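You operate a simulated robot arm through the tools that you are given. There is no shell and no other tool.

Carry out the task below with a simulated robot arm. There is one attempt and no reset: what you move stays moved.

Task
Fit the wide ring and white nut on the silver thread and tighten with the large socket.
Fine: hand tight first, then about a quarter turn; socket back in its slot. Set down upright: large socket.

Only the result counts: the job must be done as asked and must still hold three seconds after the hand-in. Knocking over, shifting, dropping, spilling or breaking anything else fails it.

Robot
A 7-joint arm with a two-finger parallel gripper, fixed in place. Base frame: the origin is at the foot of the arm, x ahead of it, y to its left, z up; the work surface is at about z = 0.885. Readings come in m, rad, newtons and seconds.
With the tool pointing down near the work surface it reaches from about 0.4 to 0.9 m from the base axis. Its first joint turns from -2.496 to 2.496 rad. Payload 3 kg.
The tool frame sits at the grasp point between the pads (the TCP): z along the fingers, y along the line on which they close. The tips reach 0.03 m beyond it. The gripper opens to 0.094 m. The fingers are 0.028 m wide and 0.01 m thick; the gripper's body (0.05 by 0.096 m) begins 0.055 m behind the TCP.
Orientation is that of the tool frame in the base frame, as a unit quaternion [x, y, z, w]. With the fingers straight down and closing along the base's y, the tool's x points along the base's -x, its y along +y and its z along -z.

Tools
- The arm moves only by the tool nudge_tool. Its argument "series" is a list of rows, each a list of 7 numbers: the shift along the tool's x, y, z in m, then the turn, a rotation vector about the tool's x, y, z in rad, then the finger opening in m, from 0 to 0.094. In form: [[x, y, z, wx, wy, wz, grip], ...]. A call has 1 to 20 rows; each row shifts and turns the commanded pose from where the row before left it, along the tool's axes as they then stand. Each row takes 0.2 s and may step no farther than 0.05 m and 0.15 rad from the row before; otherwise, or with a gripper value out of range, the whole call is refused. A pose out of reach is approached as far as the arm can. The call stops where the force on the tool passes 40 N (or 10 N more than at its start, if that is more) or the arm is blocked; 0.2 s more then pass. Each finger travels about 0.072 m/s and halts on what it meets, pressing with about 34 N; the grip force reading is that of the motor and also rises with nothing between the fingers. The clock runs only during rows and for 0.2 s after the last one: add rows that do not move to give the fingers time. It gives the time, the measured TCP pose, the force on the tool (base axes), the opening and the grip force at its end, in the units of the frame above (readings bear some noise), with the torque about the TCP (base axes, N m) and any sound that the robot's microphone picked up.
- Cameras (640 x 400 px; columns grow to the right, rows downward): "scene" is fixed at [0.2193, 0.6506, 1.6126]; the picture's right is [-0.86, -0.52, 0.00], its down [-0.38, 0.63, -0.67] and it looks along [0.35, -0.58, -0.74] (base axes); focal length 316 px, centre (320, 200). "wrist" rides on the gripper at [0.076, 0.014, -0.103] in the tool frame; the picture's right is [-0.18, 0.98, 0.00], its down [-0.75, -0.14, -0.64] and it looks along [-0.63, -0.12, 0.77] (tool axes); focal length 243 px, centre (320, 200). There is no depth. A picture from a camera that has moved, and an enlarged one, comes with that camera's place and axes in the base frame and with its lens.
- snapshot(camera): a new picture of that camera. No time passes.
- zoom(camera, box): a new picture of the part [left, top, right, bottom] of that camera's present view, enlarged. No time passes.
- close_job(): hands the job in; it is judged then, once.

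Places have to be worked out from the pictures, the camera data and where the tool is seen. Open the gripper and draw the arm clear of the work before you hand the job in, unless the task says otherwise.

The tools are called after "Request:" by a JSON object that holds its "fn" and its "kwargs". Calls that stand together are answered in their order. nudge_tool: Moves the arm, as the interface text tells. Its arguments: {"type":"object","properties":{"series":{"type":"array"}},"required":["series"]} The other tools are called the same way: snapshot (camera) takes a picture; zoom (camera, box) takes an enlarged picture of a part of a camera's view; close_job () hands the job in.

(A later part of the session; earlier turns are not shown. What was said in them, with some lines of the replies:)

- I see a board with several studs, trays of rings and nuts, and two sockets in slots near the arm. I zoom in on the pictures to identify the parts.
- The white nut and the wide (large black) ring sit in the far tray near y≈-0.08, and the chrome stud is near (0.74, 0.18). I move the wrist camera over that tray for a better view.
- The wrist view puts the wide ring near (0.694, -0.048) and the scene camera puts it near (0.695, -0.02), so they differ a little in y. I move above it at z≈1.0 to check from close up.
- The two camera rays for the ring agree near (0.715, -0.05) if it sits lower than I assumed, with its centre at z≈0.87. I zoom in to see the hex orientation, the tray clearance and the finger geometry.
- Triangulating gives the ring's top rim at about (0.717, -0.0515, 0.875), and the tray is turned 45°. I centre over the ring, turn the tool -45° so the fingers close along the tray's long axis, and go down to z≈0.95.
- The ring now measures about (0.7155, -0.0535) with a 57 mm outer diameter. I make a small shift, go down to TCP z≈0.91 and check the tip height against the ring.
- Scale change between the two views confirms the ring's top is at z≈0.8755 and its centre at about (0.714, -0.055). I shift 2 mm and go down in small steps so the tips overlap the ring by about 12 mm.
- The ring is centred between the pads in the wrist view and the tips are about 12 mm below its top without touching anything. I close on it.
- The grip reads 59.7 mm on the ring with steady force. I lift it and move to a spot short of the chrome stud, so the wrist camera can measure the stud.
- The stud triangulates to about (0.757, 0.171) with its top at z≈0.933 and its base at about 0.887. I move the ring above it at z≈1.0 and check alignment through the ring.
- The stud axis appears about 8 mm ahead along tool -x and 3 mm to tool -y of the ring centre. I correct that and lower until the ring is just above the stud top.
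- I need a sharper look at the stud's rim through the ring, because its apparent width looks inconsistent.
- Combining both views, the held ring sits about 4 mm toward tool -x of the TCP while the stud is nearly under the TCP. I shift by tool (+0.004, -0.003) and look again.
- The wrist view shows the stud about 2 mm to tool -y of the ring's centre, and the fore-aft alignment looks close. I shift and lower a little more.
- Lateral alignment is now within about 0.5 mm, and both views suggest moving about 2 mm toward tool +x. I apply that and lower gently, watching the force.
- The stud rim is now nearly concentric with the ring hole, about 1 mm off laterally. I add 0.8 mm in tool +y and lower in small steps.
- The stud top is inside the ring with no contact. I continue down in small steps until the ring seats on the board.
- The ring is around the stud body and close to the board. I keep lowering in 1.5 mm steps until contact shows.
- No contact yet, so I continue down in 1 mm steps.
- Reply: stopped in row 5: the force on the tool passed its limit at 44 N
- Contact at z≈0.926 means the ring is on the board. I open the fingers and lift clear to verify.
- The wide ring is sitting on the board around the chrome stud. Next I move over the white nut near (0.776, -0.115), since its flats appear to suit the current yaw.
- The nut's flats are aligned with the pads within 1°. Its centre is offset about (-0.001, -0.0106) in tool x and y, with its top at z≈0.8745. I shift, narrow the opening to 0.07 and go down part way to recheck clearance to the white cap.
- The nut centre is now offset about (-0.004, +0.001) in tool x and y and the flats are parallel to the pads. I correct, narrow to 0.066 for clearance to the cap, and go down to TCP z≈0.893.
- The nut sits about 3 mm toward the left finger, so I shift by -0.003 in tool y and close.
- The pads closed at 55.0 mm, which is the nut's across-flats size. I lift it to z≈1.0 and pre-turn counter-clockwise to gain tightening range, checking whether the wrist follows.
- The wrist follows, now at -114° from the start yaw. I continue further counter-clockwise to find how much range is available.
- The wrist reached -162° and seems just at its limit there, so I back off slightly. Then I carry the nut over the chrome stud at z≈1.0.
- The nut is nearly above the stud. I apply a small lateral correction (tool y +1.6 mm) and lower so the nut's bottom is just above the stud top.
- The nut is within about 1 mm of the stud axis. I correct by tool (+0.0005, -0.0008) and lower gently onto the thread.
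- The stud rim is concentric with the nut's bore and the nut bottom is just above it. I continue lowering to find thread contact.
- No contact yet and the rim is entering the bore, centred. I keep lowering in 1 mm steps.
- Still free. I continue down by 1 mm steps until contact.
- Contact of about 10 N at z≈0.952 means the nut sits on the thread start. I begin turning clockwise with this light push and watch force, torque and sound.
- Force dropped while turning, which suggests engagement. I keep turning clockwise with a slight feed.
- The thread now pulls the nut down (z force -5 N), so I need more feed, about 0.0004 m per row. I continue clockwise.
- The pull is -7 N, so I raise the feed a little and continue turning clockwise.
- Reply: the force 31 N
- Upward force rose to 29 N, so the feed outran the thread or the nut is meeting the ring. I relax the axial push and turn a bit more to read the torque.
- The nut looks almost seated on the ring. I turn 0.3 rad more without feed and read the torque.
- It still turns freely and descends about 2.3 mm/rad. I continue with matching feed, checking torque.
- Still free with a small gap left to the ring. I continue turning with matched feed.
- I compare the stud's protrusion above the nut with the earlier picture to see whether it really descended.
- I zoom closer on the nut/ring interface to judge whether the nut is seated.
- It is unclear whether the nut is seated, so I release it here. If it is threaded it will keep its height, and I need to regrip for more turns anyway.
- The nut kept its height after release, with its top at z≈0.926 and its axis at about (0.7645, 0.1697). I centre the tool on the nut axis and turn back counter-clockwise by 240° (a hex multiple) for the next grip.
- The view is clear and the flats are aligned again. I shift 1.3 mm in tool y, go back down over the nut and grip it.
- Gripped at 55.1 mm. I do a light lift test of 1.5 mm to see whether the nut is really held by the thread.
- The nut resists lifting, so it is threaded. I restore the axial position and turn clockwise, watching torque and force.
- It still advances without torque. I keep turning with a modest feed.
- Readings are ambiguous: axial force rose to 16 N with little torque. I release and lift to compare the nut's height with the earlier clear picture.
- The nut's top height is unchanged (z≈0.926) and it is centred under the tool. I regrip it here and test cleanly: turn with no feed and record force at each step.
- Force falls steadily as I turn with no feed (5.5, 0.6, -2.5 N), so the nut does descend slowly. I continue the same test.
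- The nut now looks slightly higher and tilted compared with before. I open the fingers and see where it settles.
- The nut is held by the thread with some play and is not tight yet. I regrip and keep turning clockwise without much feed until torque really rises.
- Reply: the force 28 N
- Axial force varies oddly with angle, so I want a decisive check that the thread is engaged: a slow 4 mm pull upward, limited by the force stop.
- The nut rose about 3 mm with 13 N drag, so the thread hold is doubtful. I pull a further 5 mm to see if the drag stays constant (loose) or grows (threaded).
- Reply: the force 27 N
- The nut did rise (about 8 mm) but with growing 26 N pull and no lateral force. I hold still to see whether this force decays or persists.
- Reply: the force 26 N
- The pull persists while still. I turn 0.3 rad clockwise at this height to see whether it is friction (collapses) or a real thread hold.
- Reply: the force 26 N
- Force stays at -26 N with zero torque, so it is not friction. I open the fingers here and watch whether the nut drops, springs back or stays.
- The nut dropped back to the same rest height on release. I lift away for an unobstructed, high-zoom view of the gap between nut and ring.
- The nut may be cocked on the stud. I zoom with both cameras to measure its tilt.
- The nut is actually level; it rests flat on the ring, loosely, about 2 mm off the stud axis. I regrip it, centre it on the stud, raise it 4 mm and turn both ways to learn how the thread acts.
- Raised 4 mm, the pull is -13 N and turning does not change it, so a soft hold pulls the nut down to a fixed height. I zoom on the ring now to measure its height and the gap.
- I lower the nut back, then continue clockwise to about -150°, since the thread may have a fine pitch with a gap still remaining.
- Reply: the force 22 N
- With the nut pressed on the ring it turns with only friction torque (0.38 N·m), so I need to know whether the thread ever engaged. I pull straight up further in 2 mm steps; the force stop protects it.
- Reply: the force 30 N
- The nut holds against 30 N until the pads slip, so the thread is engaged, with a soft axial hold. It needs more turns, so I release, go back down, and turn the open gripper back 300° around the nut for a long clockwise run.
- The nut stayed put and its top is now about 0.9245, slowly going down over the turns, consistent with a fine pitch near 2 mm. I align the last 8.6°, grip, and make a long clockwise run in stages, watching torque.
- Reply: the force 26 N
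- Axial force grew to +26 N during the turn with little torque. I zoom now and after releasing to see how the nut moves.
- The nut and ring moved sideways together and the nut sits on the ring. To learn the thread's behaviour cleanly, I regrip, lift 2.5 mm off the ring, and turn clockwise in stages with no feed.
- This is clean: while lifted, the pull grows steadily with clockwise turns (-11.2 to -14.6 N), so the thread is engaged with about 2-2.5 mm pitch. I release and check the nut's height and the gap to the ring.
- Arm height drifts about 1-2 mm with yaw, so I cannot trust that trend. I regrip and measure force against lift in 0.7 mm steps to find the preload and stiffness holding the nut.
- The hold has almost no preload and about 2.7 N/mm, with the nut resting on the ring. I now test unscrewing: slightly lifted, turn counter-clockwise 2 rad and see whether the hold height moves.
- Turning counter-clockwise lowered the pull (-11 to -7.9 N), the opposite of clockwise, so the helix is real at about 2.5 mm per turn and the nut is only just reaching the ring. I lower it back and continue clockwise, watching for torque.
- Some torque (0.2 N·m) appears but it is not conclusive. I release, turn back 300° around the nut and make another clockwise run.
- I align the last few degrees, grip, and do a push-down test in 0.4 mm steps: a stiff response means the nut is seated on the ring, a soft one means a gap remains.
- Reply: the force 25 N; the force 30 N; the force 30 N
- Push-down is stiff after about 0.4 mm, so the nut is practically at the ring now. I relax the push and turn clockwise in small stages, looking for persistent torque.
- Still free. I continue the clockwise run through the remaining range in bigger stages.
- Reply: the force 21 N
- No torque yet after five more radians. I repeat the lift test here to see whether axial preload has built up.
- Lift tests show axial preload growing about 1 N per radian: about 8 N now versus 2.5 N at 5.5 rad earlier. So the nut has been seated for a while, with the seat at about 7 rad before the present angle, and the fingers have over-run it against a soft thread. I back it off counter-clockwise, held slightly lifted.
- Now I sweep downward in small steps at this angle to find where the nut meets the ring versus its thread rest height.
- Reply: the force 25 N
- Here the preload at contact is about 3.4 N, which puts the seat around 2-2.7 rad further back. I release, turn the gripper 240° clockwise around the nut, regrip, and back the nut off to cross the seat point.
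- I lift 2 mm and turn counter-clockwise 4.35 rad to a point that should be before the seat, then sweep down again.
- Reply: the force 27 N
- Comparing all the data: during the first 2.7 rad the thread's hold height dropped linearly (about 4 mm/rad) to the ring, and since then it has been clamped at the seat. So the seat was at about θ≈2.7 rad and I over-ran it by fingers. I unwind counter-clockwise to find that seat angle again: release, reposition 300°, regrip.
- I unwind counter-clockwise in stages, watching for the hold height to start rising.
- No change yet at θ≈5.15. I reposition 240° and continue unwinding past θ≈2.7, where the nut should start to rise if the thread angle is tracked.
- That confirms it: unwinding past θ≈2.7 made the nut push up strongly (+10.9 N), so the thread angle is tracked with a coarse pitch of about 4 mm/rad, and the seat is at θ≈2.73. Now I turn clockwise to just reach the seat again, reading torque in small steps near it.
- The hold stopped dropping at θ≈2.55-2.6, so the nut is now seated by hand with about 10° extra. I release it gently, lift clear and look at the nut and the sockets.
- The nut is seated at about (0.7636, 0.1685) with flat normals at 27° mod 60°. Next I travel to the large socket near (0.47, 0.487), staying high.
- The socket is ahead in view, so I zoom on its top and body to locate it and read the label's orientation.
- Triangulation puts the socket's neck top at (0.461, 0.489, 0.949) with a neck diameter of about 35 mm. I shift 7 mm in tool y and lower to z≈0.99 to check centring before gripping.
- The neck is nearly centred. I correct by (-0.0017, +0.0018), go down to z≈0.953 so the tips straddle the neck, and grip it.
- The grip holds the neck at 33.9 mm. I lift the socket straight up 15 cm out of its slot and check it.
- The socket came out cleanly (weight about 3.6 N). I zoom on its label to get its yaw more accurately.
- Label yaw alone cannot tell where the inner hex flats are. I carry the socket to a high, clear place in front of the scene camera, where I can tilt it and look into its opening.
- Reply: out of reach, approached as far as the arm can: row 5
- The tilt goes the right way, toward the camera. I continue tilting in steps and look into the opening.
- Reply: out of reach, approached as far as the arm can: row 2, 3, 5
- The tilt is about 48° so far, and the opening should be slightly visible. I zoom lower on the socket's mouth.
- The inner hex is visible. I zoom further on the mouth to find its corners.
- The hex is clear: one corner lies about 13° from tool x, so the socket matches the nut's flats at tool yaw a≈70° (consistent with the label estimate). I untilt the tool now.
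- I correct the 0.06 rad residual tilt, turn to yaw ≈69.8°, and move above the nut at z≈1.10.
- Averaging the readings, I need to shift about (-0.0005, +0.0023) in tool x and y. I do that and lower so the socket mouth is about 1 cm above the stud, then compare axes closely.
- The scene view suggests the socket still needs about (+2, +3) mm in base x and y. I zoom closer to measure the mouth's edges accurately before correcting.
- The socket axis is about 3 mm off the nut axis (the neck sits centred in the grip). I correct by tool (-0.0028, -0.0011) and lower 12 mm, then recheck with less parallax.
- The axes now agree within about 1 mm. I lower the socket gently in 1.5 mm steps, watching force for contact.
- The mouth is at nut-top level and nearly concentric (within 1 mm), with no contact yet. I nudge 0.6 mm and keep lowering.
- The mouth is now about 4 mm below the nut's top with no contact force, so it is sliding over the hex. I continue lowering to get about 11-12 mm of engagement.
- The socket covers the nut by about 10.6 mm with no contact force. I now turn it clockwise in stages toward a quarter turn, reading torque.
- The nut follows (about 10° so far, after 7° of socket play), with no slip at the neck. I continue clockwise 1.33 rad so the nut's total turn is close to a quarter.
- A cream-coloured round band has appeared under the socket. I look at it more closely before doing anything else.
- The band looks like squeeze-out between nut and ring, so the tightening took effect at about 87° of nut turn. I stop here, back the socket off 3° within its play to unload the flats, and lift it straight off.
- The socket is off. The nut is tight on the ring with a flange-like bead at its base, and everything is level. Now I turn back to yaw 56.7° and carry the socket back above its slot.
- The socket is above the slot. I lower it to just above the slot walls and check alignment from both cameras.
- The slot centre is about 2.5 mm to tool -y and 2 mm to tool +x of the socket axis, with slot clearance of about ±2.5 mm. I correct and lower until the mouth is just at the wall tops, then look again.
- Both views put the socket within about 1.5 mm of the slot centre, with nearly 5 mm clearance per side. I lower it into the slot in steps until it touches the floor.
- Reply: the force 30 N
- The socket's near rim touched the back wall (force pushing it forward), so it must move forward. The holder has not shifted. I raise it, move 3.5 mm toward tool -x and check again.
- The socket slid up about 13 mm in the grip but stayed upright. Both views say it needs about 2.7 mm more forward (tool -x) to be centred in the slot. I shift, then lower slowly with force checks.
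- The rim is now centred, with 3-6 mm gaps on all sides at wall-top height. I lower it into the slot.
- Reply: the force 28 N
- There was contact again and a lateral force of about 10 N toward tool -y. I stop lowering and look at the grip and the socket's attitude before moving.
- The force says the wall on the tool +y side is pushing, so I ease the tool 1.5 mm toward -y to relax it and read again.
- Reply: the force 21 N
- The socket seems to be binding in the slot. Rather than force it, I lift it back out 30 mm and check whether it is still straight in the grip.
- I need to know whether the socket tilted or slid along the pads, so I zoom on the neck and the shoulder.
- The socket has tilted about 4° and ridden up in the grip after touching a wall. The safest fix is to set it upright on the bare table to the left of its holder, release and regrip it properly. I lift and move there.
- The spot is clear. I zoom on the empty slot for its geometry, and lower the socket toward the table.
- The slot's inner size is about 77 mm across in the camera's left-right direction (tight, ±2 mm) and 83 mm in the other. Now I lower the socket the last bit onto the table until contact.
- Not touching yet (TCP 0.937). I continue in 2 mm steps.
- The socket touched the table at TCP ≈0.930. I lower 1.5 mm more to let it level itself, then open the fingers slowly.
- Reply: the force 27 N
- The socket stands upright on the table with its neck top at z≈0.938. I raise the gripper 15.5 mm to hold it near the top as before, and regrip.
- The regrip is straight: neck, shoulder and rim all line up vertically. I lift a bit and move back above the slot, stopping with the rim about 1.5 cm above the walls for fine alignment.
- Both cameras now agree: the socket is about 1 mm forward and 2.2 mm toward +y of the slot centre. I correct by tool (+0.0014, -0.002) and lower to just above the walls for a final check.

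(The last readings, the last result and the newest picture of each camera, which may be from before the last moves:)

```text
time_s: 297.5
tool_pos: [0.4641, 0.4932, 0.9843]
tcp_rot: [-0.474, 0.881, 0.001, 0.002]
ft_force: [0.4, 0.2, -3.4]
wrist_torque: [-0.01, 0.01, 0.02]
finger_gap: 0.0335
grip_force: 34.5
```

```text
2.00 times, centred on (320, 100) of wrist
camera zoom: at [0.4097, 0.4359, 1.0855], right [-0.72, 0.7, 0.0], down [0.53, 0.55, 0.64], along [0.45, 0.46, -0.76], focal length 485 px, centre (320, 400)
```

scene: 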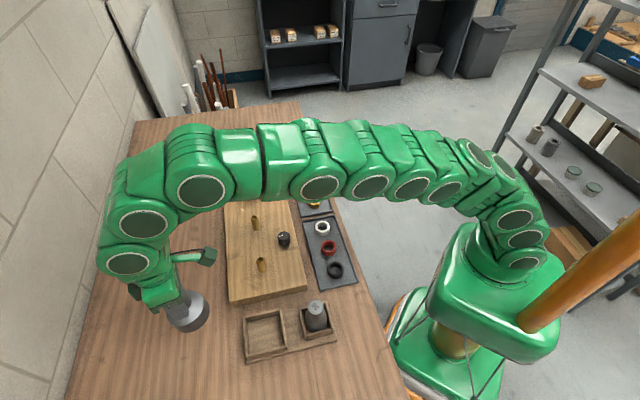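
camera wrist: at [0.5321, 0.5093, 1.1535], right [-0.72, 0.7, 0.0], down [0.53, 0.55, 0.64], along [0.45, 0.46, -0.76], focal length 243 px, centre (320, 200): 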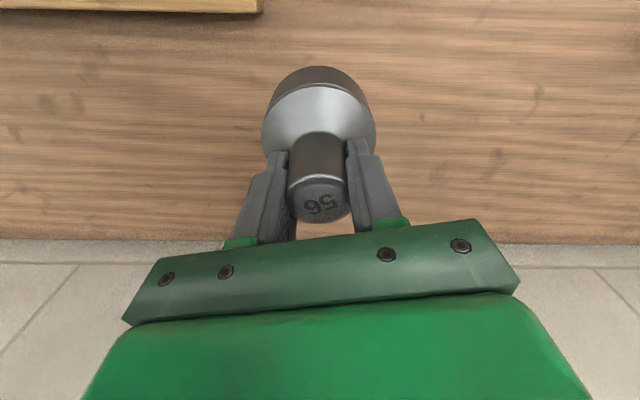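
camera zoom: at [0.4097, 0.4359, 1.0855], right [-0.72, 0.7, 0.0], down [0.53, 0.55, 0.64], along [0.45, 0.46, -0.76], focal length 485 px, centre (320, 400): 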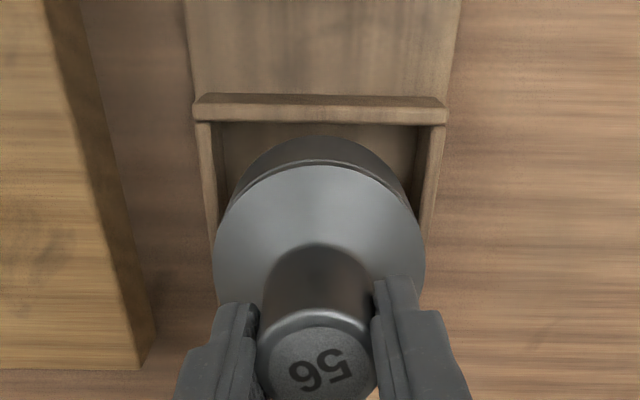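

Both cameras put the rim centred within about 1 mm of the slot. I lower it slowly into the slot with force checks.

Request:
{"fn": "nudge_tool", "kwargs": {"series": [[-0.0004, 0, 0.002, 0, 0, 0, 0.02], [0, 0, 0.002, 0, 0, 0, 0.02], [0, 0, 0.002, 0, 0, 0, 0.02], [0, 0, 0.002, 0, 0, 0, 0.02], [0, 0, 0, 0, 0, 0, 0.02]]}}

Request:
{"fn": "nudge_tool", "kwargs": {"series": [[0, 0, 0.002, 0, 0, 0, 0.02], [0, 0, 0.002, 0, 0, 0, 0.02], [0, 0, 0, 0, 0, 0, 0.02]]}}

Request:
{"fn": "zoom", "kwargs": {"camera": "scene", "box": [235, 295, 300, 365]}}

```text
time_s: 298.7
tool_pos: [0.4644, 0.4928, 0.9746]
tcp_rot: [-0.475, 0.88, 0.0, 0.002]
ft_force: [0.5, -0.3, -3.4]
wrist_torque: [0.02, 0.0, 0.0]
finger_gap: 0.0339
grip_force: 34.0
```

```text
time_s: 299.5
tool_pos: [0.4643, 0.4911, 0.9688]
tcp_rot: [-0.474, 0.881, 0.001, 0.002]
ft_force: [0.5, -0.7, -4.2]
wrist_torque: [0.0, -0.01, 0.01]
finger_gap: 0.0339
grip_force: 33.9
```

```text
5.71 times, centred on (268, 330) of scene
camera zoom: at [0.2193, 0.6506, 1.6126], right [-0.86, -0.52, 0.0], down [-0.38, 0.63, -0.67], along [0.35, -0.58, -0.74], focal length 1807 px, centre (620, -543)
```

zoom: 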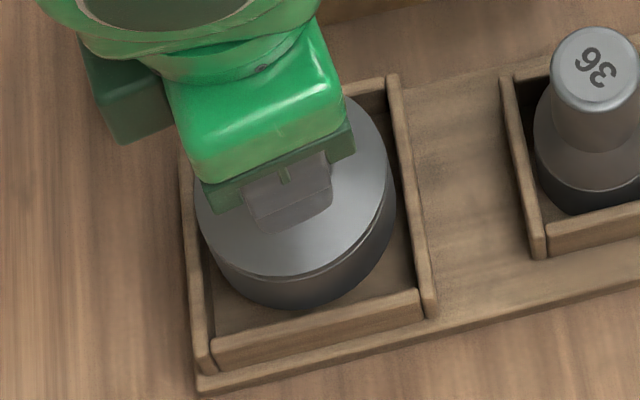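

The rim is now below the wall tops with no contact. I continue down to the slot floor.

Request:
{"fn": "nudge_tool", "kwargs": {"series": [[0, 0, 0.002, 0, 0, 0, 0.02], [0, 0, 0.002, 0, 0, 0, 0.02], [0, 0, 0.002, 0, 0, 0, 0.02], [0, 0, 0.002, 0, 0, 0, 0.02], [0, 0, 0, 0, 0, 0, 0.02]]}}

Request:
{"fn": "nudge_tool", "kwargs": {"series": [[0, 0, 0.002, 0, 0, 0, 0.02], [0, 0, 0.002, 0, 0, 0, 0.02], [0, 0, 0, 0, 0, 0, 0.02]]}}

Request:
{"fn": "nudge_tool", "kwargs": {"series": [[0, 0, 0.0015, 0, 0, 0, 0.02], [0, 0, 0.0015, 0, 0, 0, 0.02], [0, 0, 0, 0, 0, 0, 0.02]]}}

```text
time_s: 300.7
tool_pos: [0.4639, 0.4937, 0.9619]
tcp_rot: [-0.474, 0.88, 0.001, 0.002]
ft_force: [-6.2, -7.5, -1.8]
wrist_torque: [-0.4, 0.35, -0.05]
finger_gap: 0.0338
grip_force: 33.5
```

```text
time_s: 301.5
tool_pos: [0.4645, 0.4935, 0.9571]
tcp_rot: [-0.474, 0.881, 0.002, 0.001]
ft_force: [-12.3, -12.6, 1.7]
wrist_torque: [-0.71, 0.67, -0.04]
finger_gap: 0.0336
grip_force: 34.2
```

```text
time_s: 302.3
tool_pos: [0.4647, 0.4921, 0.9546]
tcp_rot: [-0.474, 0.88, 0.001, 0.001]
ft_force: [-15.2, -13.8, 4.9]
wrist_torque: [-0.71, 0.78, -0.01]
finger_gap: 0.0335
grip_force: 34.3
```

The forward wall is pressing back with about 20 N as the arm drifts forward while descending. I ease the tool back 1.5 mm (tool +x).

Request:
{"fn": "nudge_tool", "kwargs": {"series": [[0.001, 0, 0, 0, 0, 0, 0.02], [0, 0, 0, 0, 0, 0, 0.02]]}}

Request:
{"fn": "nudge_tool", "kwargs": {"series": [[0.001, 0, 0, 0, 0, 0, 0.02], [0, 0, 0, 0, 0, 0, 0.02]]}}

Request:
{"fn": "zoom", "kwargs": {"camera": "scene", "box": [235, 295, 300, 365]}}

```text
time_s: 302.9
tool_pos: [0.4644, 0.4936, 0.9553]
tcp_rot: [-0.474, 0.88, 0.001, 0.002]
ft_force: [-0.4, 0.5, -4.0]
wrist_torque: [0.04, -0.01, 0.0]
finger_gap: 0.0335
grip_force: 33.8
```

```text
time_s: 303.5
tool_pos: [0.4646, 0.4924, 0.9549]
tcp_rot: [-0.474, 0.88, 0.002, 0.002]
ft_force: [9.0, 12.2, 3.0]
wrist_torque: [0.81, -0.6, -0.09]
finger_gap: 0.0336
grip_force: 34.3
```

```text
5.71 times, centred on (268, 330) of scene
camera zoom: at [0.2193, 0.6506, 1.6126], right [-0.86, -0.52, 0.0], down [-0.38, 0.63, -0.67], along [0.35, -0.58, -0.74], focal length 1807 px, centre (620, -543)
```

zoom: 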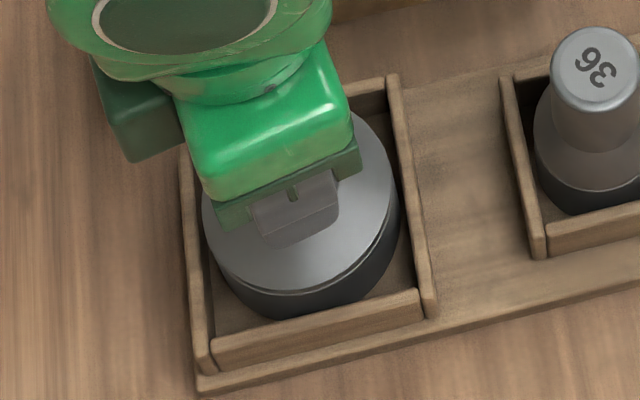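

The fit is snug; the force was zero at +1 mm, so I go back 0.8 mm to that centred point and lower the last few millimetres to the floor.

Request:
{"fn": "nudge_tool", "kwargs": {"series": [[-0.0008, 0, 0, 0, 0, 0, 0.02], [0, 0, 0.001, 0, 0, 0, 0.02], [0, 0, 0, 0, 0, 0, 0.02]]}}

Request:
{"fn": "nudge_tool", "kwargs": {"series": [[0, 0, 0.001, 0, 0, 0, 0.02], [0, 0, 0.001, 0, 0, 0, 0.02], [0, 0, 0, 0, 0, 0, 0.02]]}}

Request:
{"fn": "nudge_tool", "kwargs": {"series": [[0, 0, 0.001, 0, 0, 0, 0.02], [0, 0, 0.001, 0, 0, 0, 0.02], [0, 0, 0, 0, 0, 0, 0.02]]}}

```text
time_s: 304.3
tool_pos: [0.4641, 0.4928, 0.955]
tcp_rot: [-0.474, 0.88, 0.001, 0.001]
ft_force: [8.7, 7.3, 0.2]
wrist_torque: [0.34, -0.42, 0.0]
finger_gap: 0.0336
grip_force: 33.2
```

```text
time_s: 305.1
tool_pos: [0.4652, 0.4925, 0.9521]
tcp_rot: [-0.474, 0.88, 0.001, 0.002]
ft_force: [-4.9, -2.6, 26.7]
wrist_torque: [-0.14, 0.05, -0.11]
finger_gap: 0.0338
grip_force: 34.0
```

```text
time_s: 305.9
tool_pos: [0.4654, 0.4918, 0.9504]
tcp_rot: [-0.474, 0.88, 0.001, 0.002]
ft_force: [4.4, 10.4, 25.0]
wrist_torque: [0.15, -0.06, -0.1]
finger_gap: 0.034
grip_force: 34.1
```

Solid floor contact (about 27 N) at TCP ≈0.952, the same height as at pickup. I relax the push and open the fingers slowly.

Request:
{"fn": "nudge_tool", "kwargs": {"series": [[0, 0, -0.0015, 0, 0, 0, 0.02], [0, 0, 0, 0, 0, 0, 0.034], [0, 0, 0, 0, 0, 0, 0.037], [0, 0, 0, 0, 0, 0, 0.042], [0, 0, 0, 0, 0, 0, 0.05], [0, 0, 0, 0, 0, 0, 0.06], [0, 0, 0, 0, 0, 0, 0.065], [0, 0, 0, 0, 0, 0, 0.065]]}}

Request:
{"fn": "zoom", "kwargs": {"camera": "wrist", "box": [220, 40, 420, 240]}}

Request:
{"fn": "zoom", "kwargs": {"camera": "scene", "box": [235, 295, 300, 365]}}

```text
time_s: 307.7
tool_pos: [0.4626, 0.4924, 0.9505]
tcp_rot: [-0.474, 0.881, 0.001, 0.002]
ft_force: [0.0, 0.3, 0.2]
wrist_torque: [0.01, -0.03, -0.01]
finger_gap: 0.065
grip_force: 0.0
```

```text
2.00 times, centred on (320, 140) of wrist
camera zoom: at [0.4101, 0.4351, 1.0534], right [-0.72, 0.7, 0.0], down [0.53, 0.55, 0.65], along [0.45, 0.46, -0.76], focal length 485 px, centre (320, 320)
```

zoom: 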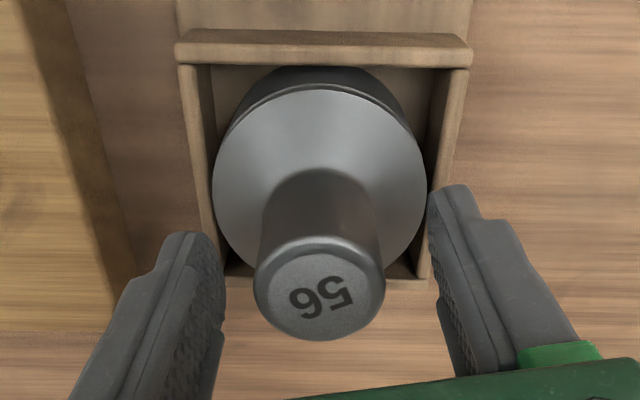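

```text
5.71 times, centred on (268, 330) of scene
camera zoom: at [0.2193, 0.6506, 1.6126], right [-0.86, -0.52, 0.0], down [-0.38, 0.63, -0.67], along [0.35, -0.58, -0.74], focal length 1807 px, centre (620, -543)
```

zoom: 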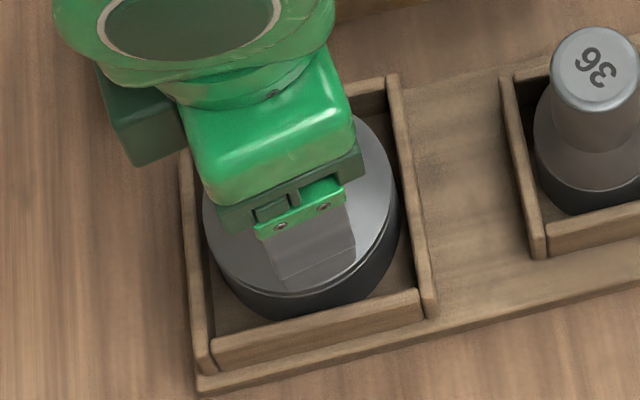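

The socket stands upright in its slot. I lift straight up and away, then check the whole scene.

Request:
{"fn": "nudge_tool", "kwargs": {"series": [[0, 0, -0.01, 0, 0, 0, 0.065], [0, 0, -0.02, 0, 0, 0, 0.07], [0, 0, -0.03, 0, 0, 0, 0.07], [0, 0, -0.04, 0, 0, 0, 0.07], [0, 0, -0.04, 0, 0, 0, 0.07], [0, 0, -0.03, 0, 0, 0, 0.07], [0.035, -0.02, 0, 0, 0, 0, 0.07], [0.035, -0.02, 0, 0, 0, 0, 0.07], [0.035, -0.02, 0, 0, 0, 0, 0.07], [0, 0, 0, 0, 0, 0, 0.07]]}}

Request:
{"fn": "snapshot", "kwargs": {"camera": "scene"}}

Request:
{"fn": "zoom", "kwargs": {"camera": "scene", "box": [230, 165, 275, 210]}}

Request:
{"fn": "zoom", "kwargs": {"camera": "scene", "box": [230, 285, 350, 370]}}

```text
time_s: 309.9
tool_pos: [0.4551, 0.3678, 1.1209]
tcp_rot: [-0.473, 0.881, 0.0, 0.002]
ft_force: [0.1, -0.4, 0.3]
wrist_torque: [-0.05, 0.02, -0.03]
finger_gap: 0.0698
grip_force: 0.0
```

```text
taken
```

scene: 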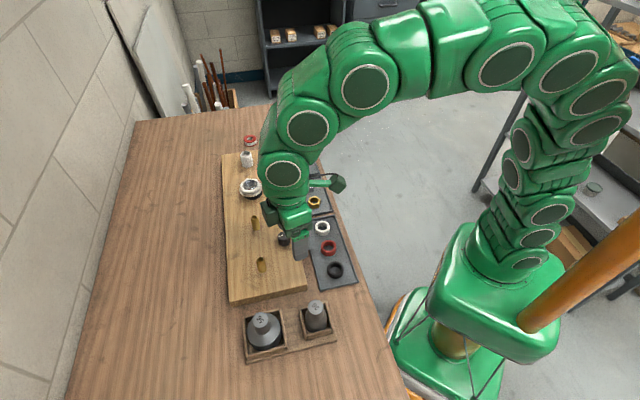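

```text
8.89 times, centred on (252, 188) of scene
camera zoom: at [0.2193, 0.6506, 1.6126], right [-0.86, -0.52, 0.0], down [-0.38, 0.63, -0.67], along [0.35, -0.58, -0.74], focal length 2810 px, centre (920, 311)
```

zoom: 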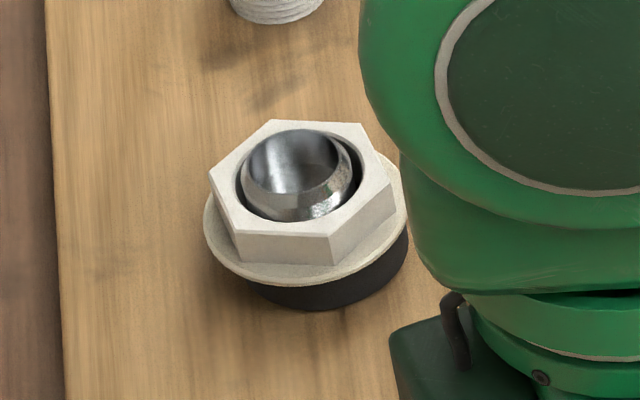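

```text
4.71 times, centred on (290, 328) of scene
camera zoom: at [0.2193, 0.6506, 1.6126], right [-0.86, -0.52, 0.0], down [-0.38, 0.63, -0.67], along [0.35, -0.58, -0.74], focal length 1488 px, centre (461, -400)
```

zoom: 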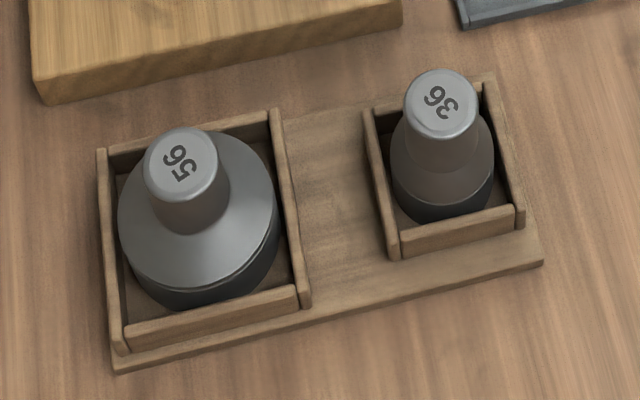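

Everything is in place. The ring and white nut are tight on the chrome stud, the large socket is upright in its slot, nothing else has moved, and the arm is open and clear. I hand the job in.

Request:
{"fn": "close_job", "kwargs": {}}

```text
The job is handed in.
```

I fitted the wide ring and white nut on the silver thread, tightened the nut with the large socket and handed the job in. I haven't seen a verdict. The large socket is back upright in its slot, and in the last pictures nothing else had moved.

- **Hand tight:** I turned the nut by hand until it stopped moving down the thread. The torque reading never clearly showed it seating, so I found the seat by feel. I overshot with the fingers first, then backed off and re-seated it about 10° past contact.
- **Quarter turn:** The socket turned the nut about 87°, so it is roughly 95–100° past where it seated.
- **Bead at the nut's base:** A cream-coloured flange appeared under the nut during the socket turn. I took it as a sign the nut is tight, but I can't rule out that it means something else.
- **Returning the socket:** My first tries caught the slot wall (about 30 N) and tilted the socket slightly in the grip. I set it upright on the bare table, regripped it and then lowered it in cleanly. The holder didn't shift.
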